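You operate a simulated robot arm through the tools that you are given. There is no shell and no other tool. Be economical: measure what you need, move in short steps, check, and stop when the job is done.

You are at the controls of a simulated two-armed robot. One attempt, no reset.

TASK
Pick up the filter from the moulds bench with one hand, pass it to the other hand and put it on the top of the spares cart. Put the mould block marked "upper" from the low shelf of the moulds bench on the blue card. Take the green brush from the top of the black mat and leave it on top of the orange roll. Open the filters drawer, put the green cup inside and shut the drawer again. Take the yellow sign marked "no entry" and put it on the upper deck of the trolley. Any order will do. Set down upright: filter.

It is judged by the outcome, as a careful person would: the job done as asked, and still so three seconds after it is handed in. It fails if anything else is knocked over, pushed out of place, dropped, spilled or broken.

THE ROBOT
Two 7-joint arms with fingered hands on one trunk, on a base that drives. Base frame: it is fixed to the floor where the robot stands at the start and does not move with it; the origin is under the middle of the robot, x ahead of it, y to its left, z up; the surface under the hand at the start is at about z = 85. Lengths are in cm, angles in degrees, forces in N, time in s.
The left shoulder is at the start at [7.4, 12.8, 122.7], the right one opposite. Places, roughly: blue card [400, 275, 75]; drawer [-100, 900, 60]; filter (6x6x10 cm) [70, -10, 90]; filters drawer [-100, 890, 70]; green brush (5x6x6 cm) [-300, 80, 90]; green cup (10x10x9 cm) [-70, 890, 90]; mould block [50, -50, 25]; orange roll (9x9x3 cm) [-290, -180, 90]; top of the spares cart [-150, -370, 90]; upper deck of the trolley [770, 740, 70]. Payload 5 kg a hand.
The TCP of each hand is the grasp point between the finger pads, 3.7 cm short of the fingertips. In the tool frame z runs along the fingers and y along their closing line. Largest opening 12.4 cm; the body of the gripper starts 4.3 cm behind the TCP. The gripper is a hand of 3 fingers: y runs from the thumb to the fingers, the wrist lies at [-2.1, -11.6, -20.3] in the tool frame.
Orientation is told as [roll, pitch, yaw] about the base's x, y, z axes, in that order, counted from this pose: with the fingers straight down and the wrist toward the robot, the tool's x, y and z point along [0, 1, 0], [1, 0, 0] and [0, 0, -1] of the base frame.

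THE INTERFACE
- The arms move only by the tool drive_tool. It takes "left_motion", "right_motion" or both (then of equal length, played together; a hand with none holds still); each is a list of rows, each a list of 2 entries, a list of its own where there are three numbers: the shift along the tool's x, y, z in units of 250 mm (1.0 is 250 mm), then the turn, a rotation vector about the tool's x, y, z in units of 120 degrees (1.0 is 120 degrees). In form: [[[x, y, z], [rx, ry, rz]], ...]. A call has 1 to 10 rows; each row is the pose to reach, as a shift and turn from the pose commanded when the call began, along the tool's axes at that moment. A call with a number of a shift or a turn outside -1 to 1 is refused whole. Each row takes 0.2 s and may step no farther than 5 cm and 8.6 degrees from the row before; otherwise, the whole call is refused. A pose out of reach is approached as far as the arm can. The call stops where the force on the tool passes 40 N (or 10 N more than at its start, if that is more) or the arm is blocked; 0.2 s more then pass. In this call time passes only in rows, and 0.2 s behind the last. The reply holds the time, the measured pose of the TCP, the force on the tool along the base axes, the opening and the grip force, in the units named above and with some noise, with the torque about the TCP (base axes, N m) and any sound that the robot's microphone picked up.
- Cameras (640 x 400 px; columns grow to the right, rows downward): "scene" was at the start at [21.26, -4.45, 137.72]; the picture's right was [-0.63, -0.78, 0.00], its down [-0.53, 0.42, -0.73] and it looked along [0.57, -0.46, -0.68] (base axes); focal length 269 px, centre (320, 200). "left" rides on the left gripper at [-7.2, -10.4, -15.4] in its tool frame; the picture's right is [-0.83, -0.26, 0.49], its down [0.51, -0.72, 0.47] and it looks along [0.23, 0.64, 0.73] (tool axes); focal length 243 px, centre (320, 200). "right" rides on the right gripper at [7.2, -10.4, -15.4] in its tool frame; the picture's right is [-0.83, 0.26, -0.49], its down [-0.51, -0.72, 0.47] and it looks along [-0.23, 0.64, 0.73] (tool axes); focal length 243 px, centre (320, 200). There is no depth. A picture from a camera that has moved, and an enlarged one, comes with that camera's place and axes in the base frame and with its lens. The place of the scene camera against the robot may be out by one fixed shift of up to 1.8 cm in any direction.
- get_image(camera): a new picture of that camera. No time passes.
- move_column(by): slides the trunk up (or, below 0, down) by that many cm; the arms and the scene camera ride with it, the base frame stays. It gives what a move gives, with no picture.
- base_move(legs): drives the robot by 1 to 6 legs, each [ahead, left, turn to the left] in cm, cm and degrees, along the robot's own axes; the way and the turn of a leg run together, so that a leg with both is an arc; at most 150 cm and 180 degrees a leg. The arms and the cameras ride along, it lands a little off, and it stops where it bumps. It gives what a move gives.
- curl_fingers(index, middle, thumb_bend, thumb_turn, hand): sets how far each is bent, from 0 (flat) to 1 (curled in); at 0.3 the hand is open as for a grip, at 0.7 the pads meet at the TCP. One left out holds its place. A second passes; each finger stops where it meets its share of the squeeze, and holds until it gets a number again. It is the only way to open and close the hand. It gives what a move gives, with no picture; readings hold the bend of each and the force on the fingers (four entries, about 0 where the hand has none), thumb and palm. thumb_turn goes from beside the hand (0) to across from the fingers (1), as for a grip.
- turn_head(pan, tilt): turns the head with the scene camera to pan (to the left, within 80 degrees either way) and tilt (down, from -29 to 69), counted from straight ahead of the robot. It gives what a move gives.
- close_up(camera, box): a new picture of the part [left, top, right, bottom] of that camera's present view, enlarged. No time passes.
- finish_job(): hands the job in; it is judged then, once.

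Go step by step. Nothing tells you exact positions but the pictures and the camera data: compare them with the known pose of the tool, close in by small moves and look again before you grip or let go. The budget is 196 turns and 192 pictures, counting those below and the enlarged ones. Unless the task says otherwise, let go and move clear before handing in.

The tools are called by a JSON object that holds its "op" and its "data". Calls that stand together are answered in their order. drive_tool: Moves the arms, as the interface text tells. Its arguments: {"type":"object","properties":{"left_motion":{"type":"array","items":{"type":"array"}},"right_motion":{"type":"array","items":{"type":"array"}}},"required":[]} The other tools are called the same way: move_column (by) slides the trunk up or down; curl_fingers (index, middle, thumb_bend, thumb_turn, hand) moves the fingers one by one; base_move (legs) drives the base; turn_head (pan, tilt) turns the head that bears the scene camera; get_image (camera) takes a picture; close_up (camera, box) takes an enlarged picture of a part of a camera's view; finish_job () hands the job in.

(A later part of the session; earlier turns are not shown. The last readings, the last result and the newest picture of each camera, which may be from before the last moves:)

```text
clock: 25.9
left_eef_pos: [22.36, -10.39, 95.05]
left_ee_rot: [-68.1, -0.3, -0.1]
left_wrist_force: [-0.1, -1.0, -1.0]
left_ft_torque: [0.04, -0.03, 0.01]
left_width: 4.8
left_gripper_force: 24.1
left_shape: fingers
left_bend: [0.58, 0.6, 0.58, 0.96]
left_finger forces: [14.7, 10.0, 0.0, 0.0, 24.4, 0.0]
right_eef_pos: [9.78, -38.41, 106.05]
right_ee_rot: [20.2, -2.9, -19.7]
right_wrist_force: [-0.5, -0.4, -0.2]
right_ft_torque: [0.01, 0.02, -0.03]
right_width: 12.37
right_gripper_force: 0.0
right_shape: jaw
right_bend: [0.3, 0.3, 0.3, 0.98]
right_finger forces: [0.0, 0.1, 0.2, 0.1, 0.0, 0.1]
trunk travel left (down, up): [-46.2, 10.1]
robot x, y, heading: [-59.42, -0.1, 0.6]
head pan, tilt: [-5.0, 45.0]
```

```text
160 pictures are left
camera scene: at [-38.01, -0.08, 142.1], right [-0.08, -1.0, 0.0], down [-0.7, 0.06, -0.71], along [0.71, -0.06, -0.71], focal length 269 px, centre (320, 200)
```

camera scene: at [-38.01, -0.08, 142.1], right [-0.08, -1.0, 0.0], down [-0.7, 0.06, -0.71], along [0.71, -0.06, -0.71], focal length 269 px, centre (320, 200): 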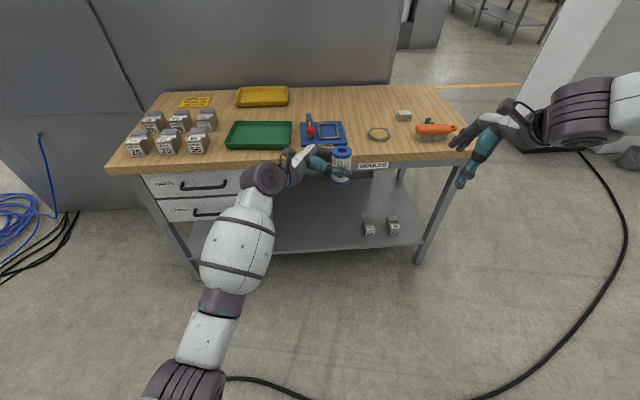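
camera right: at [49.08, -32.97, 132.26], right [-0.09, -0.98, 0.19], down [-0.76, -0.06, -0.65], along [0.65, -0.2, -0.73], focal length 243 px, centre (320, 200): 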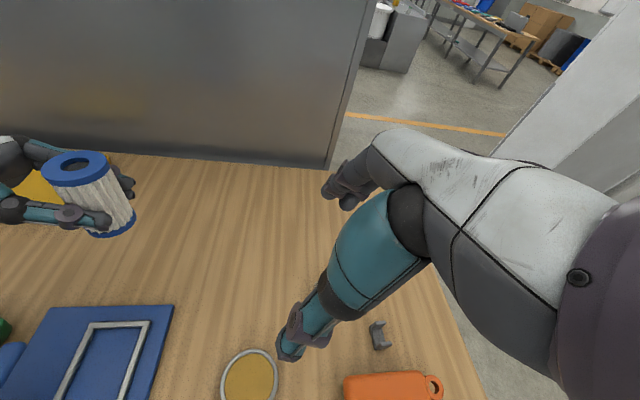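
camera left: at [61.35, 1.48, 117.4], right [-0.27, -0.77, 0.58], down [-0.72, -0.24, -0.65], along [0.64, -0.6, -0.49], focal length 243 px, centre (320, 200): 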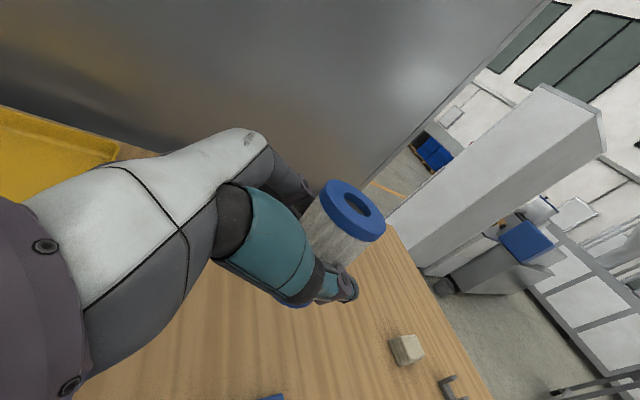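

Free space now. I'll yaw the left hand by +25° and pull it in, while straightening the right hand above.

{"op": "drive_tool", "data": {"left_motion": [[[-0.019, -0.158, -0.088], [-0.048, 0, -0.02]], [[-0.037, -0.316, -0.175], [-0.096, 0, -0.039]], [[-0.056, -0.474, -0.263], [-0.145, 0, -0.059]], [[-0.074, -0.632, -0.35], [-0.193, 0, -0.078]]], "right_motion": [[[0.105, -0.052, -0.09], [0.014, -0.016, -0.039]], [[0.21, -0.104, -0.18], [0.028, -0.031, -0.079]], [[0.315, -0.156, -0.27], [0.043, -0.047, -0.118]], [[0.42, -0.208, -0.36], [0.057, -0.0625, -0.157]]]}}

{"op": "get_image", "data": {"camera": "right"}}

{"op": "get_image", "data": {"camera": "scene"}}

{"op": "get_image", "data": {"camera": "left"}}

```text
clock: 26.9
left_eef_pos: [6.25, -3.1, 99.85]
left_ee_rot: [-68.1, -0.3, 25.1]
left_wrist_force: [-0.7, 0.3, -1.0]
left_ft_torque: [0.06, 0.02, 0.02]
left_width: 4.81
left_gripper_force: 24.7
left_shape: fingers
left_bend: [0.58, 0.6, 0.58, 0.96]
left_finger forces: [14.5, 9.9, 0.0, 0.0, 24.5, 0.0]
right_eef_pos: [6.18, -30.03, 118.06]
right_ee_rot: [11.9, -1.6, 0.3]
right_wrist_force: [0.1, 0.5, 0.2]
right_ft_torque: [0.01, -0.03, -0.01]
right_width: 12.39
right_gripper_force: 0.0
right_shape: jaw
right_bend: [0.3, 0.3, 0.3, 0.98]
right_finger forces: [0.1, 0.0, 0.0, 0.0, 0.1, 0.0]
trunk travel left (down, up): [-46.2, 10.1]
robot x, y, heading: [-59.36, -0.14, 0.3]
head pan, tilt: [-5.0, 45.0]
```

```text
159 pictures are left
camera right: at [-4.72, -26.23, 134.29], right [0.26, -0.91, 0.32], down [-0.7, -0.4, -0.59], along [0.66, -0.07, -0.75], focal length 243 px, centre (320, 200)
```

right: 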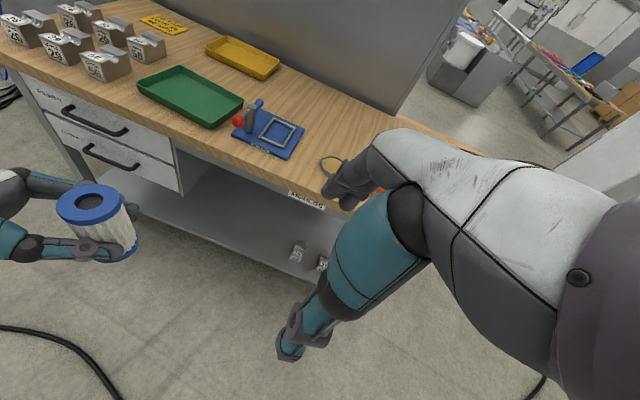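

```text
158 pictures are left
camera scene: at [-38.33, -0.07, 142.13], right [-0.08, -1.0, 0.0], down [-0.7, 0.06, -0.71], along [0.71, -0.06, -0.7], focal length 269 px, centre (320, 200)
```

scene: 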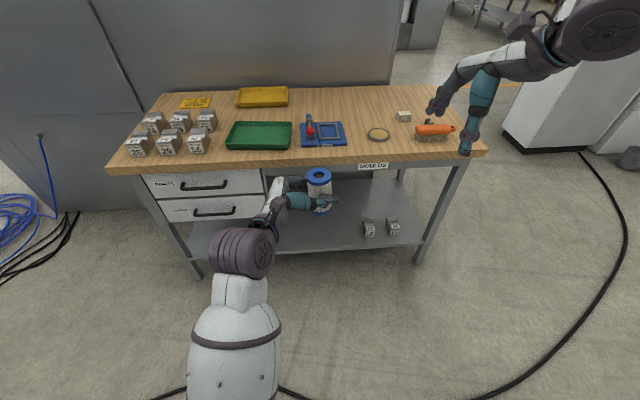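

```text
157 pictures are left
camera left: at [-8.24, 3.12, 112.26], right [0.08, -0.81, 0.59], down [-0.55, -0.53, -0.65], along [0.83, -0.27, -0.48], focal length 243 px, centre (320, 200)
```

left: 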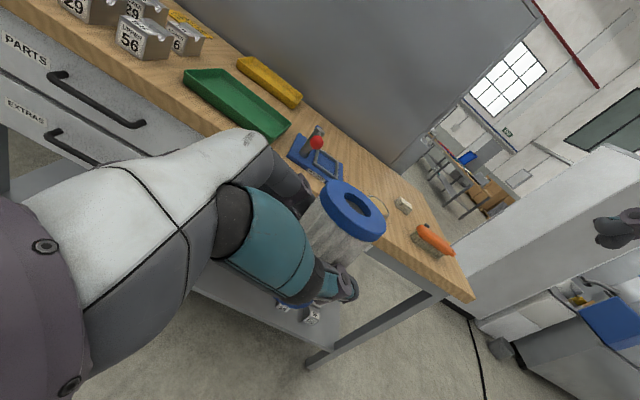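

The filter top is at about (6.7, -4.1, 105). Moving the right hand over it.

{"op": "drive_tool", "data": {"right_motion": [[[0.179, 0.003, 0.04], [0, 0, 0]], [[0.357, 0.006, 0.08], [0, 0, 0]], [[0.536, 0.009, 0.15], [0, 0, 0]], [[0.715, 0.012, 0.25], [0, 0, 0]], [[0.893, 0.015, 0.357], [0, 0, 0]]]}}

{"op": "get_image", "data": {"camera": "right"}}

{"op": "get_image", "data": {"camera": "scene"}}

{"op": "get_image", "data": {"camera": "left"}}

```text
refused: row 4 steps farther than a row can; nothing moved
```

```text
156 pictures are left
camera right: at [-4.72, -26.23, 134.29], right [0.26, -0.91, 0.32], down [-0.7, -0.4, -0.59], along [0.66, -0.07, -0.75], focal length 243 px, centre (320, 200)
```

right: 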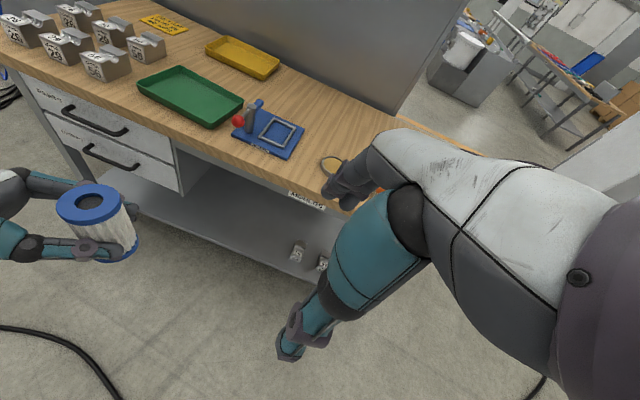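

```text
155 pictures are left
camera scene: at [-38.33, -0.07, 142.13], right [-0.08, -1.0, 0.0], down [-0.7, 0.06, -0.71], along [0.71, -0.06, -0.7], focal length 269 px, centre (320, 200)
```

scene: 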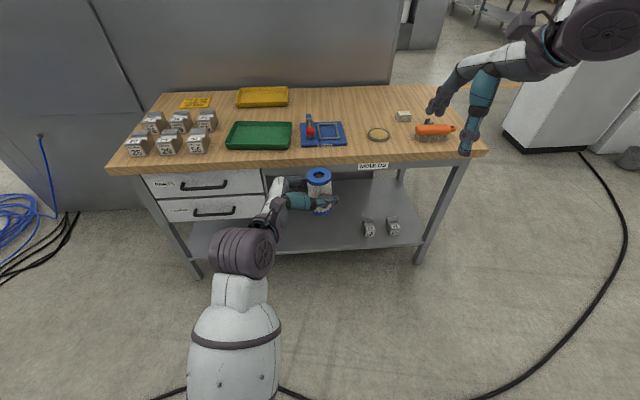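

```text
154 pictures are left
camera left: at [-8.24, 3.12, 112.26], right [0.08, -0.81, 0.59], down [-0.55, -0.53, -0.65], along [0.83, -0.27, -0.48], focal length 243 px, centre (320, 200)
```

left: 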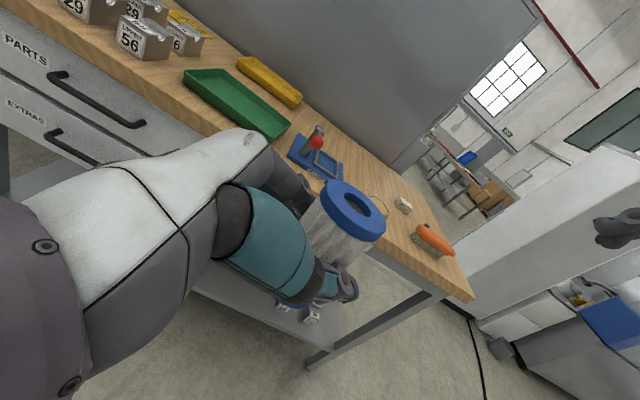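

Step too large; resending with even, smaller steps.

{"op": "drive_tool", "data": {"right_motion": [[[0.149, 0.003, 0.04], [0, 0, 0]], [[0.298, 0.005, 0.09], [0, 0, 0]], [[0.447, 0.008, 0.15], [0, 0, 0]], [[0.595, 0.01, 0.22], [0, 0, 0]], [[0.744, 0.013, 0.29], [0, 0, 0]], [[0.893, 0.015, 0.357], [0, 0, 0]]]}}

{"op": "get_image", "data": {"camera": "right"}}

{"op": "get_image", "data": {"camera": "scene"}}

{"op": "get_image", "data": {"camera": "left"}}

```text
clock: 28.2
left_eef_pos: [6.62, -2.85, 99.64]
left_ee_rot: [-68.2, -0.2, 24.8]
left_wrist_force: [-0.2, 0.5, -0.8]
left_ft_torque: [-0.01, 0.0, -0.01]
left_width: 4.81
left_gripper_force: 24.5
left_shape: fingers
left_bend: [0.58, 0.6, 0.58, 0.96]
left_finger forces: [14.5, 10.0, 0.1, 0.0, 24.3, 0.0]
right_eef_pos: [7.17, -6.0, 113.36]
right_ee_rot: [11.6, -1.3, 0.3]
right_wrist_force: [0.0, 1.1, 0.3]
right_ft_torque: [-0.04, 0.04, -0.02]
right_width: 12.4
right_gripper_force: 0.0
right_shape: jaw
right_bend: [0.3, 0.3, 0.3, 0.98]
right_finger forces: [0.1, 0.1, 0.0, 0.0, 0.0, 0.1]
trunk travel left (down, up): [-46.2, 10.1]
robot x, y, heading: [-59.27, -0.21, 0.3]
head pan, tilt: [-5.0, 45.0]
```

```text
153 pictures are left
camera right: at [-3.59, -2.22, 129.72], right [0.26, -0.91, 0.32], down [-0.71, -0.4, -0.58], along [0.66, -0.08, -0.75], focal length 243 px, centre (320, 200)
```

right: 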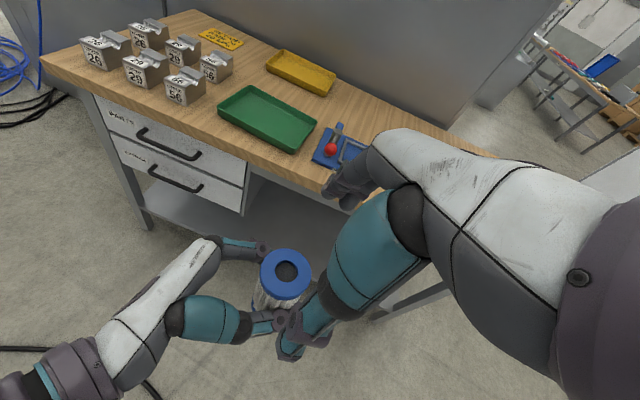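

```text
152 pictures are left
camera scene: at [-37.78, 0.26, 142.04], right [-0.08, -1.0, 0.0], down [-0.71, 0.05, -0.71], along [0.7, -0.06, -0.71], focal length 269 px, centre (320, 200)
```

scene: 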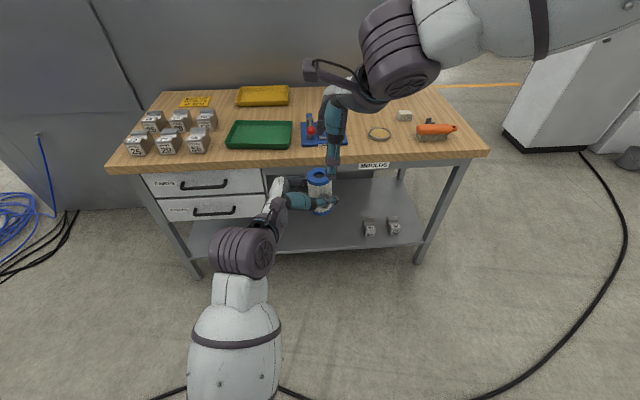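

```text
151 pictures are left
camera left: at [-7.75, 3.36, 111.98], right [0.08, -0.8, 0.59], down [-0.55, -0.53, -0.65], along [0.83, -0.27, -0.49], focal length 243 px, centre (320, 200)
```

left: 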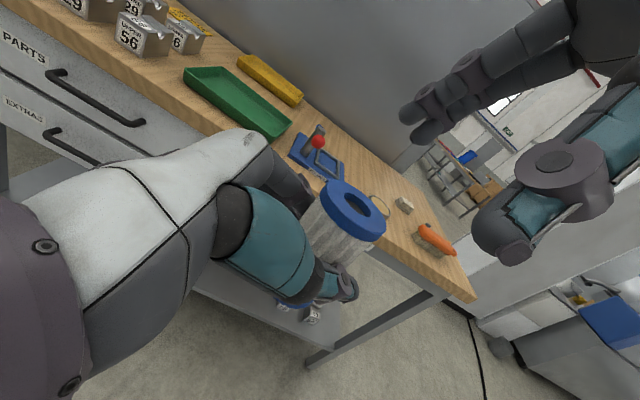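

Aligned within a few mm. Descending along the right tool axis.

{"op": "drive_tool", "data": {"right_motion": [[[0, 0, 0.09], [0, 0, 0]], [[0, 0, 0.18], [0, 0, 0]], [[0, 0, 0.25], [0, 0, 0]], [[0, 0, 0.31], [0, 0, 0]]]}}

{"op": "get_image", "data": {"camera": "left"}}

{"op": "close_up", "data": {"camera": "right", "box": [200, 200, 400, 400]}}

{"op": "close_up", "data": {"camera": "scene", "box": [250, 120, 410, 220]}}

```text
clock: 29.2
left_eef_pos: [6.48, -3.0, 99.58]
left_ee_rot: [-68.2, -0.1, 24.7]
left_wrist_force: [-0.7, -0.4, -1.9]
left_ft_torque: [-0.02, 0.0, 0.0]
left_width: 4.77
left_gripper_force: 24.7
left_shape: fingers
left_bend: [0.58, 0.6, 0.58, 0.96]
left_finger forces: [14.4, 10.0, 0.0, 0.0, 24.3, 0.0]
right_eef_pos: [7.42, -4.75, 105.86]
right_ee_rot: [11.8, -1.4, 0.3]
right_wrist_force: [0.3, -0.1, -0.5]
right_ft_torque: [-0.01, -0.01, -0.02]
right_width: 12.4
right_gripper_force: 0.1
right_shape: jaw
right_bend: [0.3, 0.3, 0.3, 0.98]
right_finger forces: [0.0, 0.0, 0.0, 0.1, 0.0, 0.1]
trunk travel left (down, up): [-46.2, 10.1]
robot x, y, heading: [-59.33, -0.4, 0.6]
head pan, tilt: [-5.0, 45.0]
```

```text
150 pictures are left
camera left: at [-7.79, 3.16, 112.01], right [0.08, -0.81, 0.59], down [-0.55, -0.53, -0.65], along [0.83, -0.27, -0.49], focal length 243 px, centre (320, 200)
```

left: 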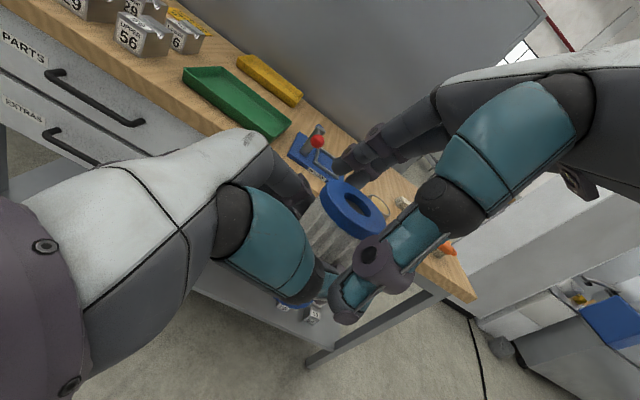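

```text
2.00 times, centred on (300, 300) of right
camera zoom: at [-3.41, -0.94, 122.09], right [0.26, -0.91, 0.32], down [-0.71, -0.4, -0.58], along [0.66, -0.07, -0.75], focal length 485 px, centre (360, 0)
```

zoom: 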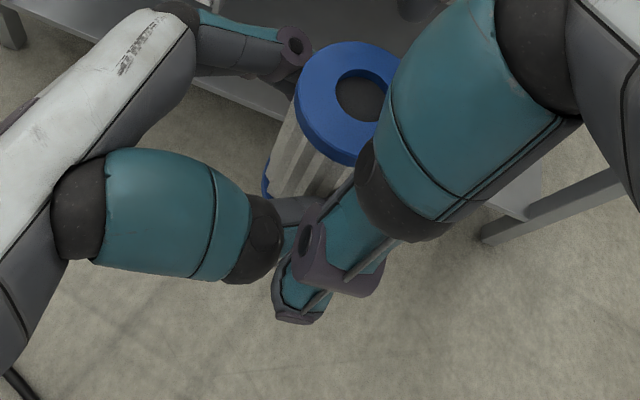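

```text
4.00 times, centred on (330, 170) of scene
camera zoom: at [-37.82, 0.02, 142.05], right [-0.08, -1.0, 0.0], down [-0.71, 0.06, -0.71], along [0.7, -0.06, -0.71], focal length 1078 px, centre (280, 320)
```

zoom: 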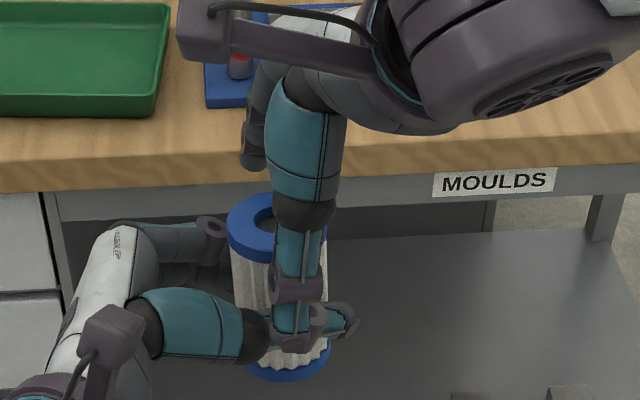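

Right thumb and fingers straddle the filter top just above the left thumb. Closing the right hand.

{"op": "curl_fingers", "data": {"hand": "right", "index": 0.7, "middle": 0.7, "thumb_bend": 0.7}}

{"op": "get_image", "data": {"camera": "left"}}

{"op": "close_up", "data": {"camera": "right", "box": [200, 200, 400, 400]}}

{"op": "close_up", "data": {"camera": "scene", "box": [250, 120, 410, 220]}}

```text
clock: 30.2
left_eef_pos: [6.51, -2.84, 99.62]
left_ee_rot: [-68.0, -0.2, 24.7]
left_wrist_force: [-2.1, 5.2, -8.0]
left_ft_torque: [0.0, -0.06, -0.21]
left_width: 4.79
left_gripper_force: 26.2
left_shape: fingers
left_bend: [0.57, 0.6, 0.59, 0.97]
left_finger forces: [14.4, 11.0, 0.0, 0.1, 27.2, 0.0]
right_eef_pos: [7.23, -4.75, 105.9]
right_ee_rot: [11.8, -1.5, 0.3]
right_wrist_force: [2.7, -5.6, 7.2]
right_ft_torque: [-0.22, -0.02, 0.22]
right_width: 5.36
right_gripper_force: 23.5
right_shape: fingers
right_bend: [0.58, 0.62, 0.55, 0.98]
right_finger forces: [11.5, 11.2, 0.1, 0.0, 23.5, 0.1]
trunk travel left (down, up): [-46.2, 10.1]
robot x, y, heading: [-59.11, -0.16, 0.6]
head pan, tilt: [-5.0, 45.0]
```

```text
147 pictures are left
camera left: at [-7.87, 3.17, 112.02], right [0.08, -0.81, 0.59], down [-0.55, -0.53, -0.65], along [0.83, -0.27, -0.49], focal length 243 px, centre (320, 200)
```

left: 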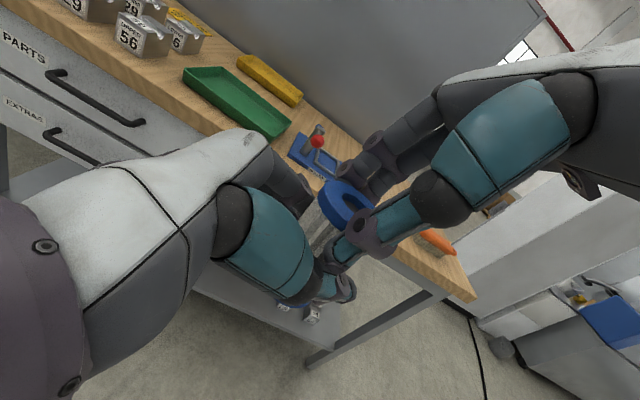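

```text
2.00 times, centred on (300, 300) of right
camera zoom: at [-3.49, -0.96, 122.15], right [0.26, -0.91, 0.32], down [-0.71, -0.4, -0.58], along [0.66, -0.07, -0.75], focal length 485 px, centre (360, 0)
```

zoom: 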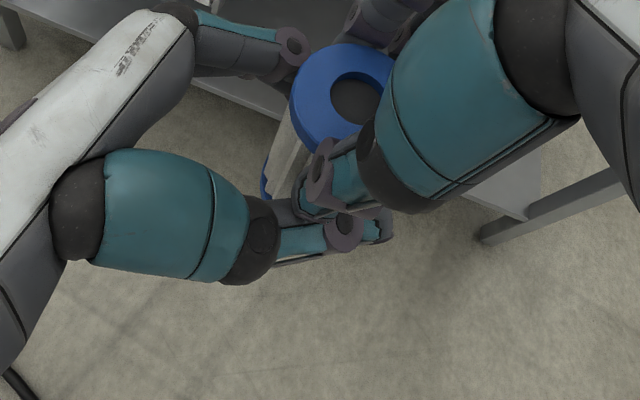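

```text
4.00 times, centred on (330, 170) of scene
camera zoom: at [-37.93, 0.02, 142.07], right [-0.08, -1.0, 0.0], down [-0.7, 0.06, -0.71], along [0.7, -0.06, -0.71], focal length 1078 px, centre (280, 320)
```

zoom: 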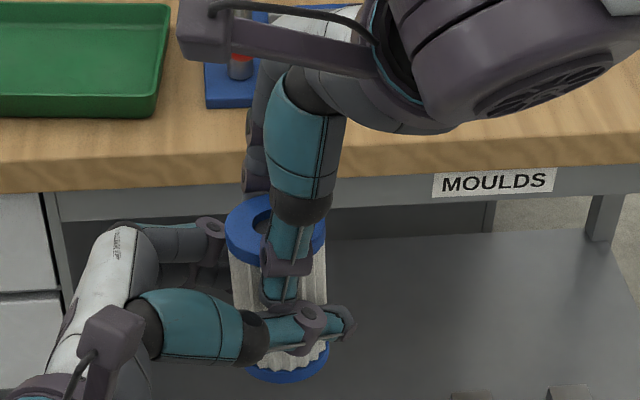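

Right grip is 23 N on the filter. Releasing the left hand.

{"op": "curl_fingers", "data": {"hand": "left", "index": 0.3, "middle": 0.3, "thumb_bend": 0.3}}

{"op": "close_up", "data": {"camera": "scene", "box": [250, 120, 410, 220]}}

{"op": "get_image", "data": {"camera": "left"}}

```text
clock: 31.2
left_eef_pos: [6.47, -2.95, 99.67]
left_ee_rot: [-68.1, -0.2, 24.8]
left_wrist_force: [0.6, 0.3, 0.1]
left_ft_torque: [-0.02, 0.0, 0.01]
left_width: 12.83
left_gripper_force: 0.1
left_shape: fingers
left_bend: [0.3, 0.3, 0.3, 0.98]
left_finger forces: [0.0, 0.1, 0.0, 0.1, 0.1, 0.0]
right_eef_pos: [7.37, -4.78, 105.75]
right_ee_rot: [11.8, -1.4, 0.3]
right_wrist_force: [0.6, 0.1, 0.0]
right_ft_torque: [0.0, 0.01, 0.0]
right_width: 5.35
right_gripper_force: 20.4
right_shape: fingers
right_bend: [0.58, 0.63, 0.56, 0.96]
right_finger forces: [12.3, 7.8, 0.1, 0.1, 20.7, 0.0]
trunk travel left (down, up): [-46.2, 10.1]
robot x, y, heading: [-58.99, -0.3, 0.5]
head pan, tilt: [-5.0, 45.0]
```

```text
4.00 times, centred on (330, 170) of scene
camera zoom: at [-37.93, 0.02, 142.07], right [-0.08, -1.0, 0.0], down [-0.7, 0.06, -0.71], along [0.7, -0.06, -0.71], focal length 1078 px, centre (280, 320)
```

zoom: 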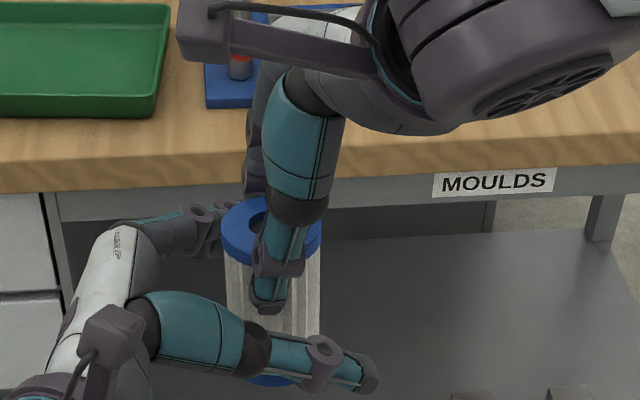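

```text
143 pictures are left
camera left: at [-7.87, 3.16, 112.05], right [0.08, -0.81, 0.59], down [-0.55, -0.53, -0.65], along [0.83, -0.27, -0.49], focal length 243 px, centre (320, 200)
```

left: 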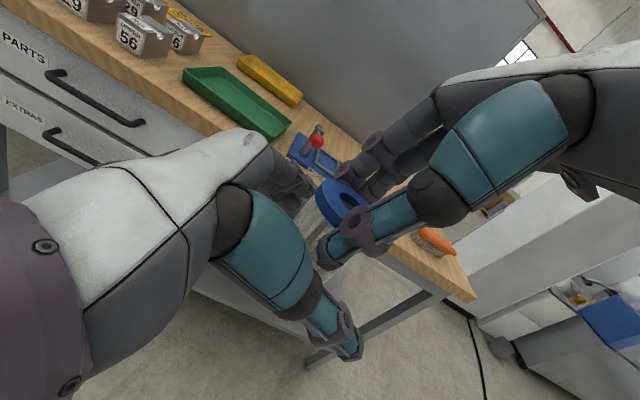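

The right hand holds the filter. Backing the left hand out along its fingers.

{"op": "drive_tool", "data": {"left_motion": [[[0, 0, -0.15], [0, 0, 0]], [[0, 0, -0.3], [0, 0, 0]], [[0, 0, -0.45], [0, 0, 0]], [[0, 0, -0.6], [0, 0, 0]]]}}

{"op": "turn_head", "data": {"pan": -80, "tilt": 20}}

{"op": "get_image", "data": {"camera": "scene"}}

{"op": "get_image", "data": {"camera": "right"}}

```text
clock: 32.2
left_eef_pos: [0.62, 10.05, 105.22]
left_ee_rot: [-68.2, -0.2, 24.7]
left_wrist_force: [-1.0, 0.4, 0.3]
left_ft_torque: [-0.03, 0.0, -0.02]
left_width: 12.84
left_gripper_force: 0.1
left_shape: fingers
left_bend: [0.3, 0.3, 0.3, 0.98]
left_finger forces: [0.1, 0.0, 0.1, 0.0, 0.1, 0.0]
right_eef_pos: [7.32, -4.68, 106.05]
right_ee_rot: [11.8, -1.4, 0.3]
right_wrist_force: [0.5, 0.1, 0.2]
right_ft_torque: [-0.03, -0.03, 0.02]
right_width: 5.34
right_gripper_force: 20.6
right_shape: fingers
right_bend: [0.58, 0.63, 0.56, 0.96]
right_finger forces: [12.2, 7.7, 0.0, 0.0, 20.7, 0.0]
trunk travel left (down, up): [-46.2, 10.1]
robot x, y, heading: [-59.33, -0.29, 0.6]
head pan, tilt: [-5.0, 45.0]
```

```text
clock: 33.7
left_eef_pos: [0.81, 9.96, 105.18]
left_ee_rot: [-68.2, -0.1, 24.8]
left_wrist_force: [0.0, -0.2, 0.1]
left_ft_torque: [-0.01, 0.0, 0.02]
left_width: 12.85
left_gripper_force: 0.1
left_shape: fingers
left_bend: [0.3, 0.3, 0.3, 0.98]
left_finger forces: [0.0, 0.0, 0.0, 0.1, 0.1, 0.1]
right_eef_pos: [7.32, -4.87, 105.91]
right_ee_rot: [11.8, -1.4, 0.3]
right_wrist_force: [-0.7, 0.2, 0.2]
right_ft_torque: [-0.03, -0.02, -0.01]
right_width: 5.38
right_gripper_force: 20.5
right_shape: fingers
right_bend: [0.58, 0.63, 0.56, 0.96]
right_finger forces: [12.2, 7.7, 0.0, 0.1, 20.7, 0.0]
trunk travel left (down, up): [-46.2, 10.1]
robot x, y, heading: [-59.13, -0.26, 0.2]
head pan, tilt: [-80.0, 20.0]
```

```text
142 pictures are left
camera scene: at [-44.33, -8.5, 145.93], right [-0.98, -0.18, 0.0], down [-0.06, 0.34, -0.94], along [0.17, -0.92, -0.34], focal length 269 px, centre (320, 200)
```

scene: 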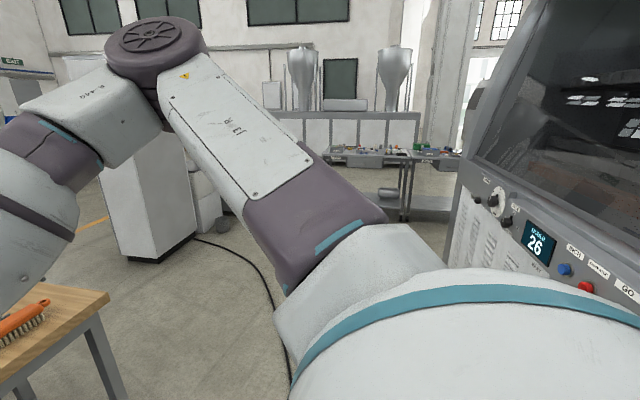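

```text
141 pictures are left
camera right: at [-3.51, -0.95, 122.12], right [0.26, -0.91, 0.32], down [-0.71, -0.4, -0.58], along [0.66, -0.07, -0.75], focal length 243 px, centre (320, 200)
```

right: 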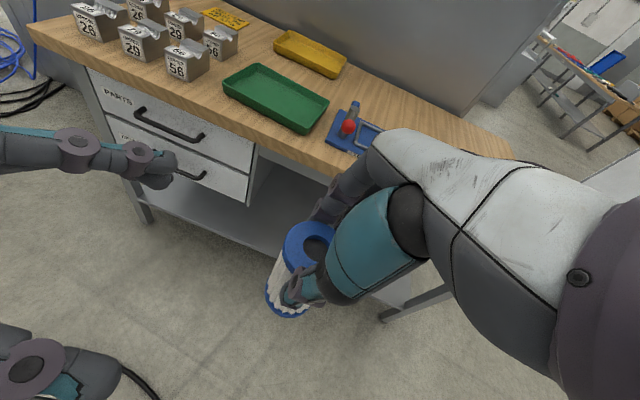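

Hand-over done. Now I'll turn toward the spares cart in two steps, checking for the machine on my right.

{"op": "base_move", "data": {"legs": [[0, 0, -45]]}}

{"op": "turn_head", "data": {"pan": -60, "tilt": 25}}

{"op": "get_image", "data": {"camera": "scene"}}

{"op": "turn_head", "data": {"pan": 0, "tilt": 20}}

{"op": "get_image", "data": {"camera": "scene"}}

```text
clock: 36.2
left_eef_pos: [-9.4, -35.17, 105.23]
left_ee_rot: [-68.2, -0.2, -20.0]
left_wrist_force: [-0.2, -0.1, -0.3]
left_ft_torque: [0.02, 0.02, 0.02]
left_width: 12.83
left_gripper_force: 0.0
left_shape: fingers
left_bend: [0.3, 0.3, 0.3, 0.98]
left_finger forces: [0.0, 0.0, 0.0, 0.0, 0.0, 0.0]
right_eef_pos: [-15.15, -50.44, 105.74]
right_ee_rot: [11.7, -1.4, -44.5]
right_wrist_force: [0.4, -0.1, -0.8]
right_ft_torque: [-0.02, 0.01, 0.02]
right_width: 5.35
right_gripper_force: 20.1
right_shape: fingers
right_bend: [0.58, 0.63, 0.56, 0.96]
right_finger forces: [11.9, 7.6, 0.0, 0.1, 20.2, 0.0]
trunk travel left (down, up): [-46.2, 10.1]
robot x, y, heading: [-59.03, -0.35, -44.3]
head pan, tilt: [-80.0, 20.0]
```

```text
clock: 37.0
left_eef_pos: [-9.55, -35.23, 105.25]
left_ee_rot: [-68.2, -0.1, -19.9]
left_wrist_force: [-0.6, -0.2, -0.2]
left_ft_torque: [-0.01, 0.01, -0.02]
left_width: 12.81
left_gripper_force: 0.1
left_shape: fingers
left_bend: [0.3, 0.3, 0.3, 0.98]
left_finger forces: [0.0, 0.0, 0.0, 0.1, 0.0, 0.0]
right_eef_pos: [-15.08, -50.26, 105.97]
right_ee_rot: [11.9, -1.3, -44.6]
right_wrist_force: [-0.1, -0.6, 0.2]
right_ft_torque: [0.03, 0.0, 0.04]
right_width: 5.36
right_gripper_force: 19.9
right_shape: fingers
right_bend: [0.58, 0.63, 0.56, 0.96]
right_finger forces: [11.9, 7.7, 0.0, 0.0, 20.2, 0.1]
trunk travel left (down, up): [-46.2, 10.1]
robot x, y, heading: [-58.97, 0.15, -44.6]
head pan, tilt: [-60.0, 25.0]
```

```text
140 pictures are left
camera scene: at [-51.83, -16.97, 145.13], right [-0.97, 0.25, 0.0], down [0.11, 0.41, -0.91], along [-0.23, -0.88, -0.42], focal length 269 px, centre (320, 200)
```

scene: 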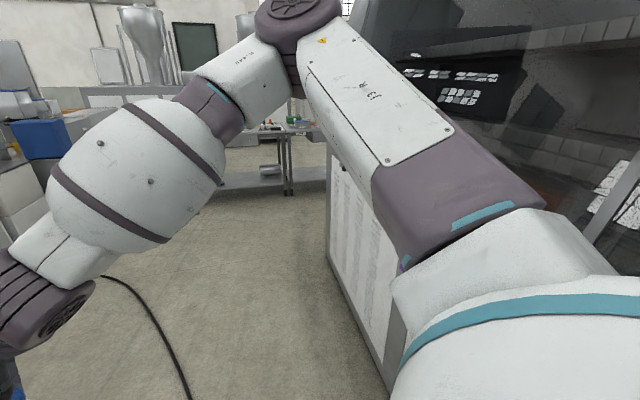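

```text
clock: 38.3
left_eef_pos: [-9.53, -35.22, 105.28]
left_ee_rot: [-68.1, -0.2, -20.0]
left_wrist_force: [0.3, 0.1, -0.4]
left_ft_torque: [-0.03, 0.0, -0.02]
left_width: 12.84
left_gripper_force: 0.2
left_shape: fingers
left_bend: [0.3, 0.3, 0.3, 0.98]
left_finger forces: [0.1, 0.1, 0.1, 0.1, 0.0, 0.0]
right_eef_pos: [-15.24, -50.3, 105.91]
right_ee_rot: [11.8, -1.4, -44.5]
right_wrist_force: [0.4, -0.2, 0.1]
right_ft_torque: [0.01, 0.01, 0.04]
right_width: 5.33
right_gripper_force: 19.6
right_shape: fingers
right_bend: [0.58, 0.63, 0.56, 0.96]
right_finger forces: [11.9, 7.7, 0.1, 0.0, 20.2, 0.0]
trunk travel left (down, up): [-46.2, 10.1]
robot x, y, heading: [-58.95, -0.3, -44.5]
head pan, tilt: [0.0, 20.0]
```

```text
139 pictures are left
camera scene: at [-42.88, -14.56, 145.93], right [-0.7, -0.71, 0.0], down [-0.24, 0.24, -0.94], along [0.67, -0.66, -0.34], focal length 269 px, centre (320, 200)
```

scene: 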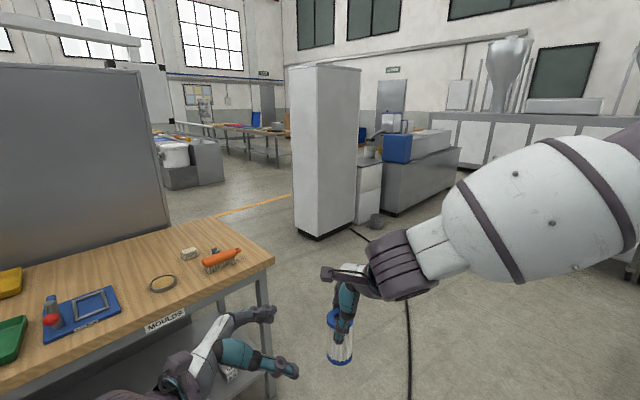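

The machine's side is at x≈-108, so I'll sidestep away from it, turn to face -y and drive forward.

{"op": "base_move", "data": {"legs": [[10.7, 10.5, 0], [0, 0, -45.5], [150, 0, 0]]}}

{"op": "turn_head", "data": {"pan": -30, "tilt": 25}}

{"op": "get_image", "data": {"camera": "scene"}}

```text
clock: 49.1
left_eef_pos: [-37.81, -212.54, 105.24]
left_ee_rot: [-68.2, -0.2, -66.6]
left_wrist_force: [-1.0, -0.4, 0.9]
left_ft_torque: [0.0, -0.01, 0.0]
left_width: 12.84
left_gripper_force: 0.1
left_shape: fingers
left_bend: [0.3, 0.3, 0.3, 0.98]
left_finger forces: [0.1, 0.0, 0.1, 0.0, 0.0, 0.0]
right_eef_pos: [-52.69, -218.79, 105.91]
right_ee_rot: [11.9, -1.5, -91.0]
right_wrist_force: [0.3, -0.2, -0.1]
right_ft_torque: [0.0, 0.03, 0.01]
right_width: 5.29
right_gripper_force: 20.3
right_shape: fingers
right_bend: [0.58, 0.63, 0.56, 0.96]
right_finger forces: [11.8, 7.8, 0.0, 0.1, 19.9, 0.0]
trunk travel left (down, up): [-46.2, 10.1]
robot x, y, heading: [-46.64, -152.72, -90.9]
head pan, tilt: [0.0, 20.0]
```

```text
clock: 50.1
left_eef_pos: [-37.73, -212.52, 105.26]
left_ee_rot: [-68.2, -0.2, -66.5]
left_wrist_force: [0.5, 0.3, 0.0]
left_ft_torque: [-0.01, -0.02, -0.02]
left_width: 12.83
left_gripper_force: 0.0
left_shape: fingers
left_bend: [0.3, 0.3, 0.3, 0.98]
left_finger forces: [0.0, 0.1, 0.0, 0.1, 0.0, 0.0]
right_eef_pos: [-52.63, -218.85, 105.94]
right_ee_rot: [11.8, -1.5, -91.1]
right_wrist_force: [0.5, -0.6, -1.4]
right_ft_torque: [-0.01, 0.02, 0.0]
right_width: 5.34
right_gripper_force: 19.6
right_shape: fingers
right_bend: [0.58, 0.63, 0.56, 0.96]
right_finger forces: [11.7, 7.7, 0.0, 0.0, 19.9, 0.0]
trunk travel left (down, up): [-46.2, 10.1]
robot x, y, heading: [-46.65, -152.27, -90.6]
head pan, tilt: [-30.0, 25.0]
```

```text
138 pictures are left
camera scene: at [-50.66, -171.92, 145.13], right [-0.86, 0.51, 0.0], down [0.22, 0.36, -0.91], along [-0.46, -0.78, -0.42], focal length 269 px, centre (320, 200)
```

scene: 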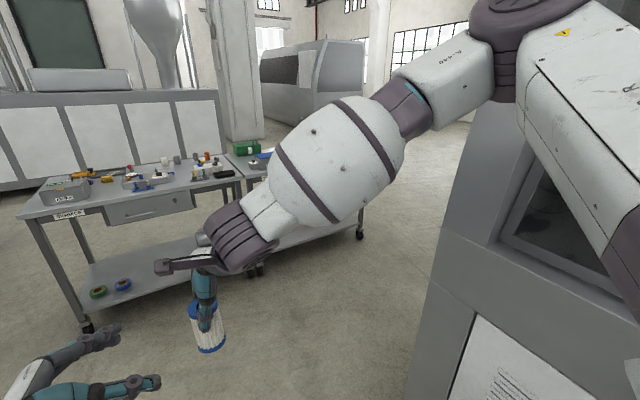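

{"op": "close_up", "data": {"camera": "scene", "box": [20, 130, 300, 305]}}

{"op": "close_up", "data": {"camera": "scene", "box": [30, 190, 110, 240]}}

```text
2.29 times, centred on (160, 218) of scene
camera zoom: at [-50.66, -171.92, 145.13], right [-0.86, 0.51, 0.0], down [0.22, 0.36, -0.91], along [-0.46, -0.78, -0.42], focal length 616 px, centre (686, 160)
```

zoom: 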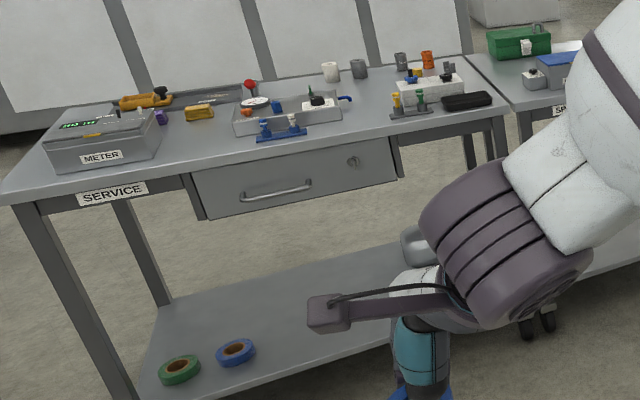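

```text
8.00 times, centred on (70, 215) of scene
camera zoom: at [-50.66, -171.92, 145.13], right [-0.86, 0.51, 0.0], down [0.22, 0.36, -0.91], along [-0.46, -0.78, -0.42], focal length 2155 px, centre (2320, 80)
```

zoom: 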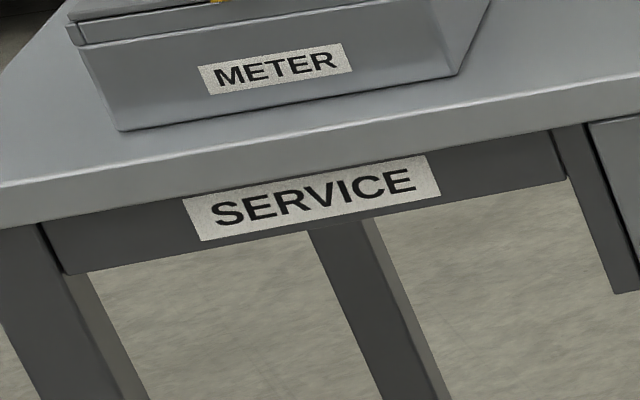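

The service bench is on the left; the cart at the right should be the spares cart. Driving past the machine and across to the front of it.

{"op": "base_move", "data": {"legs": [[88, 0, 0], [0, -88, 0]]}}

{"op": "turn_head", "data": {"pan": 0, "tilt": 35}}

{"op": "get_image", "data": {"camera": "scene"}}

```text
clock: 62.4
left_eef_pos: [-125.65, -300.13, 105.32]
left_ee_rot: [-68.2, -0.2, -64.6]
left_wrist_force: [0.0, -0.4, 1.2]
left_ft_torque: [0.01, 0.03, 0.0]
left_width: 12.83
left_gripper_force: 0.1
left_shape: fingers
left_bend: [0.3, 0.3, 0.3, 0.98]
left_finger forces: [0.1, 0.0, 0.0, 0.1, 0.1, 0.0]
right_eef_pos: [-140.29, -306.81, 105.91]
right_ee_rot: [11.8, -1.5, -89.3]
right_wrist_force: [0.1, 0.3, -1.3]
right_ft_torque: [-0.01, 0.01, 0.01]
right_width: 5.34
right_gripper_force: 19.4
right_shape: fingers
right_bend: [0.58, 0.63, 0.56, 0.96]
right_finger forces: [11.7, 7.7, 0.0, 0.1, 19.9, 0.0]
trunk travel left (down, up): [-46.2, 10.1]
robot x, y, heading: [-136.17, -240.01, -89.0]
head pan, tilt: [-30.0, 25.0]
```

```text
clock: 63.4
left_eef_pos: [-125.63, -300.07, 105.24]
left_ee_rot: [-68.2, -0.3, -64.7]
left_wrist_force: [0.3, -0.3, 0.4]
left_ft_torque: [0.01, -0.02, -0.05]
left_width: 12.84
left_gripper_force: 0.1
left_shape: fingers
left_bend: [0.3, 0.3, 0.3, 0.98]
left_finger forces: [0.0, 0.1, 0.0, 0.0, 0.0, 0.1]
right_eef_pos: [-140.33, -306.92, 105.86]
right_ee_rot: [11.8, -1.4, -89.2]
right_wrist_force: [0.2, -0.4, -0.2]
right_ft_torque: [0.03, 0.01, 0.01]
right_width: 5.34
right_gripper_force: 19.6
right_shape: fingers
right_bend: [0.58, 0.63, 0.56, 0.96]
right_finger forces: [11.8, 7.7, 0.0, 0.0, 20.0, 0.0]
trunk travel left (down, up): [-46.2, 10.1]
robot x, y, heading: [-136.08, -239.92, -89.3]
head pan, tilt: [0.0, 35.0]
```

```text
135 pictures are left
camera scene: at [-135.12, -260.66, 143.55], right [-1.0, -0.02, 0.0], down [-0.01, 0.57, -0.82], along [0.01, -0.82, -0.57], focal length 269 px, centre (320, 200)
```

scene: 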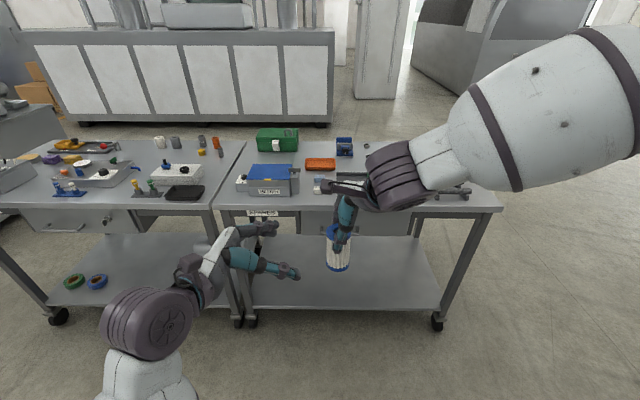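

{"op": "get_image", "data": {"camera": "right"}}

{"op": "close_up", "data": {"camera": "scene", "box": [200, 110, 520, 310]}}

```text
134 pictures are left
camera right: at [-136.56, -295.95, 122.13], right [-0.91, -0.27, 0.32], down [-0.41, 0.7, -0.58], along [-0.07, -0.66, -0.75], focal length 243 px, centre (320, 200)
```

right: 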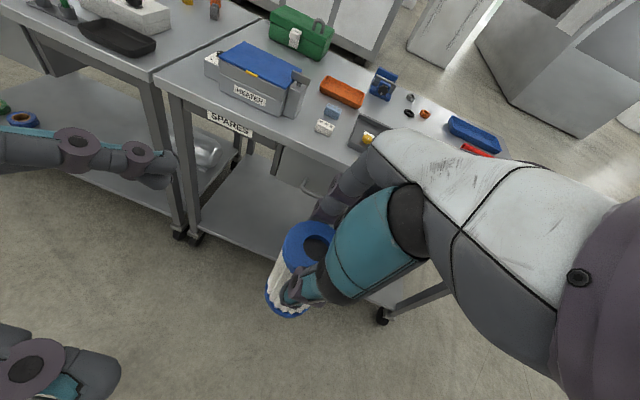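

```text
2.00 times, centred on (360, 210) of scene
camera zoom: at [-135.12, -260.66, 143.55], right [-1.0, -0.02, 0.0], down [-0.01, 0.57, -0.82], along [0.01, -0.82, -0.57], focal length 539 px, centre (240, 180)
```

zoom: 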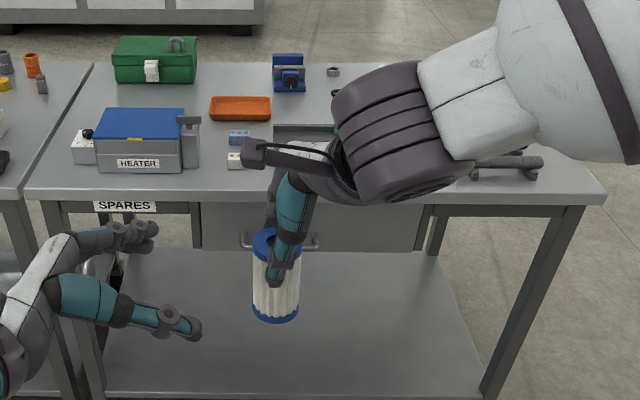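

{"op": "move_column", "data": {"by": 10}}

{"op": "get_image", "data": {"camera": "left"}}

{"op": "get_image", "data": {"camera": "scene"}}

{"op": "get_image", "data": {"camera": "right"}}

```text
clock: 64.7
left_eef_pos: [-125.73, -300.17, 115.03]
left_ee_rot: [-68.2, 0.0, -64.8]
left_wrist_force: [0.1, 0.2, -0.6]
left_ft_torque: [-0.01, 0.02, 0.01]
left_width: 12.87
left_gripper_force: 0.2
left_shape: fingers
left_bend: [0.3, 0.3, 0.3, 0.98]
left_finger forces: [0.1, 0.1, 0.1, 0.0, 0.0, 0.0]
right_eef_pos: [-140.29, -306.86, 115.58]
right_ee_rot: [11.8, -1.1, -89.3]
right_wrist_force: [-0.5, -0.7, -0.9]
right_ft_torque: [-0.01, 0.01, -0.01]
right_width: 5.32
right_gripper_force: 19.6
right_shape: fingers
right_bend: [0.58, 0.63, 0.56, 0.96]
right_finger forces: [11.8, 7.7, 0.0, 0.0, 19.9, 0.0]
trunk travel left (down, up): [-56.2, 0.1]
robot x, y, heading: [-136.14, -240.52, -89.1]
head pan, tilt: [0.0, 35.0]
```

```text
132 pictures are left
camera left: at [-119.65, -285.73, 127.45], right [-0.8, -0.09, 0.59], down [-0.53, 0.55, -0.65], along [-0.26, -0.83, -0.49], focal length 243 px, centre (320, 200)
```

left: 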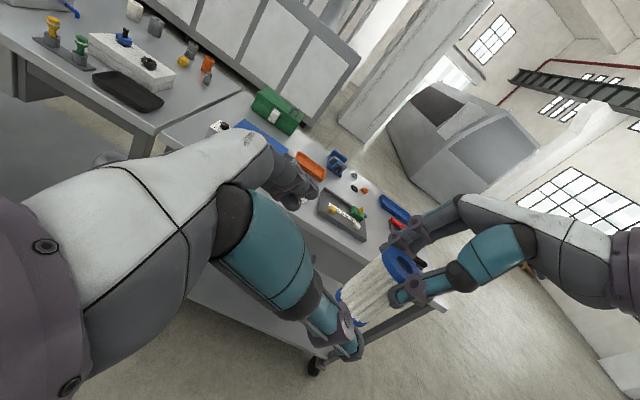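

```text
131 pictures are left
camera scene: at [-135.27, -251.41, 155.56], right [-1.0, -0.02, 0.0], down [-0.01, 0.57, -0.82], along [0.01, -0.82, -0.57], focal length 269 px, centre (320, 200)
```

scene: 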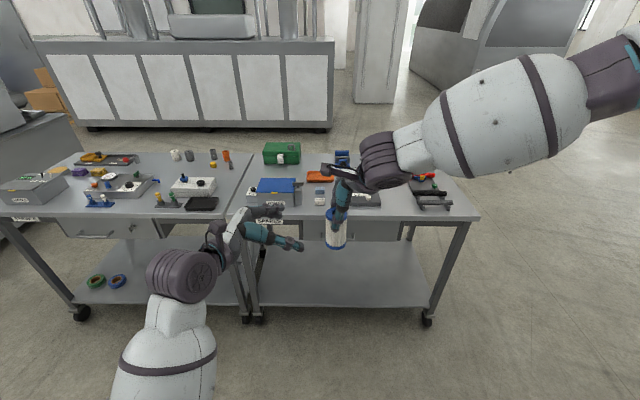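

```text
130 pictures are left
camera right: at [-136.56, -296.03, 131.89], right [-0.91, -0.27, 0.32], down [-0.41, 0.7, -0.58], along [-0.07, -0.66, -0.75], focal length 243 px, centre (320, 200)
```

right: 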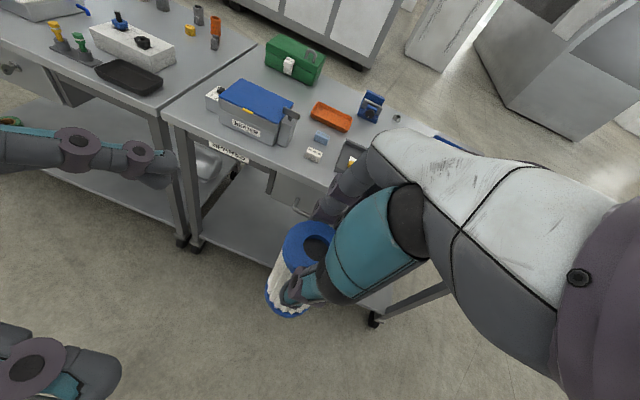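

{"op": "base_move", "data": {"legs": [[0, -42, 0]]}}

{"op": "turn_head", "data": {"pan": 15, "tilt": 40}}

{"op": "close_up", "data": {"camera": "scene", "box": [160, 60, 544, 300]}}

{"op": "get_image", "data": {"camera": "right"}}

```text
clock: 68.9
left_eef_pos: [-167.63, -300.79, 115.34]
left_ee_rot: [-68.2, -0.2, -64.8]
left_wrist_force: [0.4, -0.1, -0.5]
left_ft_torque: [-0.01, 0.03, 0.0]
left_width: 12.84
left_gripper_force: 0.0
left_shape: fingers
left_bend: [0.3, 0.3, 0.3, 0.98]
left_finger forces: [0.0, 0.0, 0.1, 0.0, 0.1, 0.1]
right_eef_pos: [-182.22, -307.51, 115.95]
right_ee_rot: [11.8, -1.4, -89.5]
right_wrist_force: [0.3, 0.1, -0.4]
right_ft_torque: [0.03, 0.0, -0.01]
right_width: 5.32
right_gripper_force: 19.8
right_shape: fingers
right_bend: [0.58, 0.63, 0.56, 0.96]
right_finger forces: [11.7, 7.7, 0.0, 0.1, 20.0, 0.0]
trunk travel left (down, up): [-56.2, 0.1]
robot x, y, heading: [-178.1, -240.67, -88.9]
head pan, tilt: [0.0, 35.0]
```

```text
clock: 69.7
left_eef_pos: [-167.63, -300.73, 115.32]
left_ee_rot: [-68.2, -0.2, -65.0]
left_wrist_force: [-0.7, -0.2, 0.2]
left_ft_torque: [0.03, -0.01, 0.03]
left_width: 12.84
left_gripper_force: 0.0
left_shape: fingers
left_bend: [0.3, 0.3, 0.3, 0.98]
left_finger forces: [0.0, 0.0, 0.0, 0.1, 0.0, 0.0]
right_eef_pos: [-182.41, -307.43, 115.97]
right_ee_rot: [11.8, -1.4, -89.5]
right_wrist_force: [0.4, 0.4, -0.3]
right_ft_torque: [-0.05, 0.03, 0.01]
right_width: 5.32
right_gripper_force: 20.0
right_shape: fingers
right_bend: [0.58, 0.63, 0.56, 0.96]
right_finger forces: [11.7, 7.7, 0.1, 0.0, 19.9, 0.0]
trunk travel left (down, up): [-56.2, 0.1]
robot x, y, heading: [-177.88, -240.75, -89.3]
head pan, tilt: [15.0, 40.0]
```

```text
1.67 times, centred on (352, 180) of scene
camera zoom: at [-174.9, -251.27, 154.84], right [-0.96, -0.27, 0.0], down [-0.17, 0.62, -0.77], along [0.21, -0.74, -0.64], focal length 449 px, centre (267, 233)
```

zoom: 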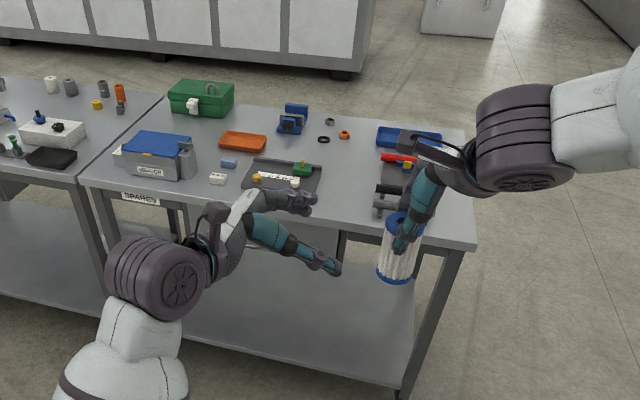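

```text
128 pictures are left
camera right: at [-178.52, -296.53, 132.14], right [-0.91, -0.26, 0.32], down [-0.41, 0.7, -0.58], along [-0.07, -0.66, -0.75], focal length 243 px, centre (320, 200)
```

right: 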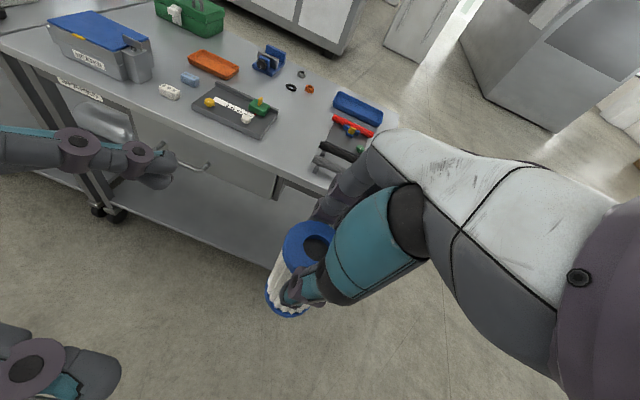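

Label "SPARES" confirmed. The free patch is around (-169.5, -356), between the grey tray and the tool rack. Driving closer and then lowering.

{"op": "base_move", "data": {"legs": [[35, 12.5, 0]]}}

{"op": "get_image", "data": {"camera": "right"}}

{"op": "get_image", "data": {"camera": "scene"}}

```text
clock: 72.0
left_eef_pos: [-154.93, -335.06, 115.44]
left_ee_rot: [-68.3, -0.3, -65.0]
left_wrist_force: [0.0, 0.2, 0.1]
left_ft_torque: [0.01, 0.0, 0.03]
left_width: 12.82
left_gripper_force: 0.0
left_shape: fingers
left_bend: [0.3, 0.3, 0.3, 0.98]
left_finger forces: [0.0, 0.0, 0.0, 0.0, 0.1, 0.0]
right_eef_pos: [-169.74, -341.7, 116.03]
right_ee_rot: [11.9, -1.5, -89.5]
right_wrist_force: [0.0, 0.2, -0.7]
right_ft_torque: [0.04, 0.02, 0.01]
right_width: 5.3
right_gripper_force: 19.8
right_shape: fingers
right_bend: [0.58, 0.63, 0.56, 0.96]
right_finger forces: [11.7, 7.8, 0.0, 0.0, 20.1, 0.1]
trunk travel left (down, up): [-56.2, 0.1]
robot x, y, heading: [-164.83, -275.36, -89.4]
head pan, tilt: [15.0, 40.0]
```

```text
127 pictures are left
camera right: at [-165.85, -330.85, 132.26], right [-0.91, -0.26, 0.32], down [-0.41, 0.7, -0.58], along [-0.07, -0.66, -0.75], focal length 243 px, centre (320, 200)
```

right: 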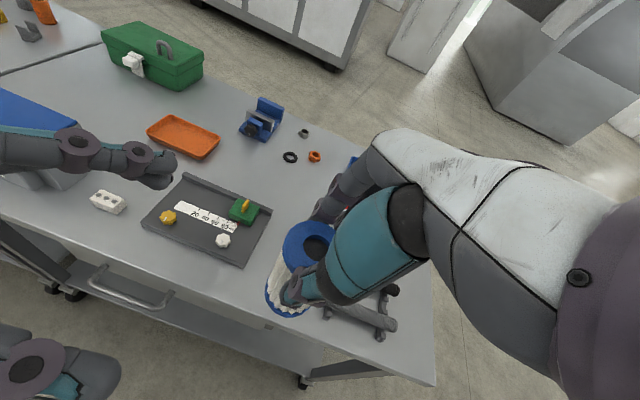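

```text
126 pictures are left
camera scene: at [-162.17, -285.55, 154.87], right [-0.96, -0.27, 0.0], down [-0.17, 0.62, -0.77], along [0.21, -0.74, -0.64], focal length 269 px, centre (320, 200)
```

scene: 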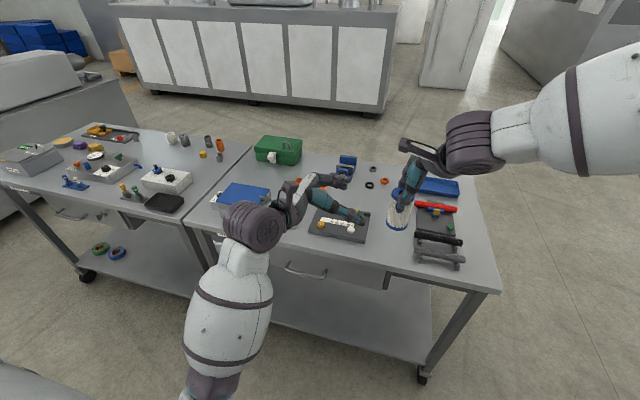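

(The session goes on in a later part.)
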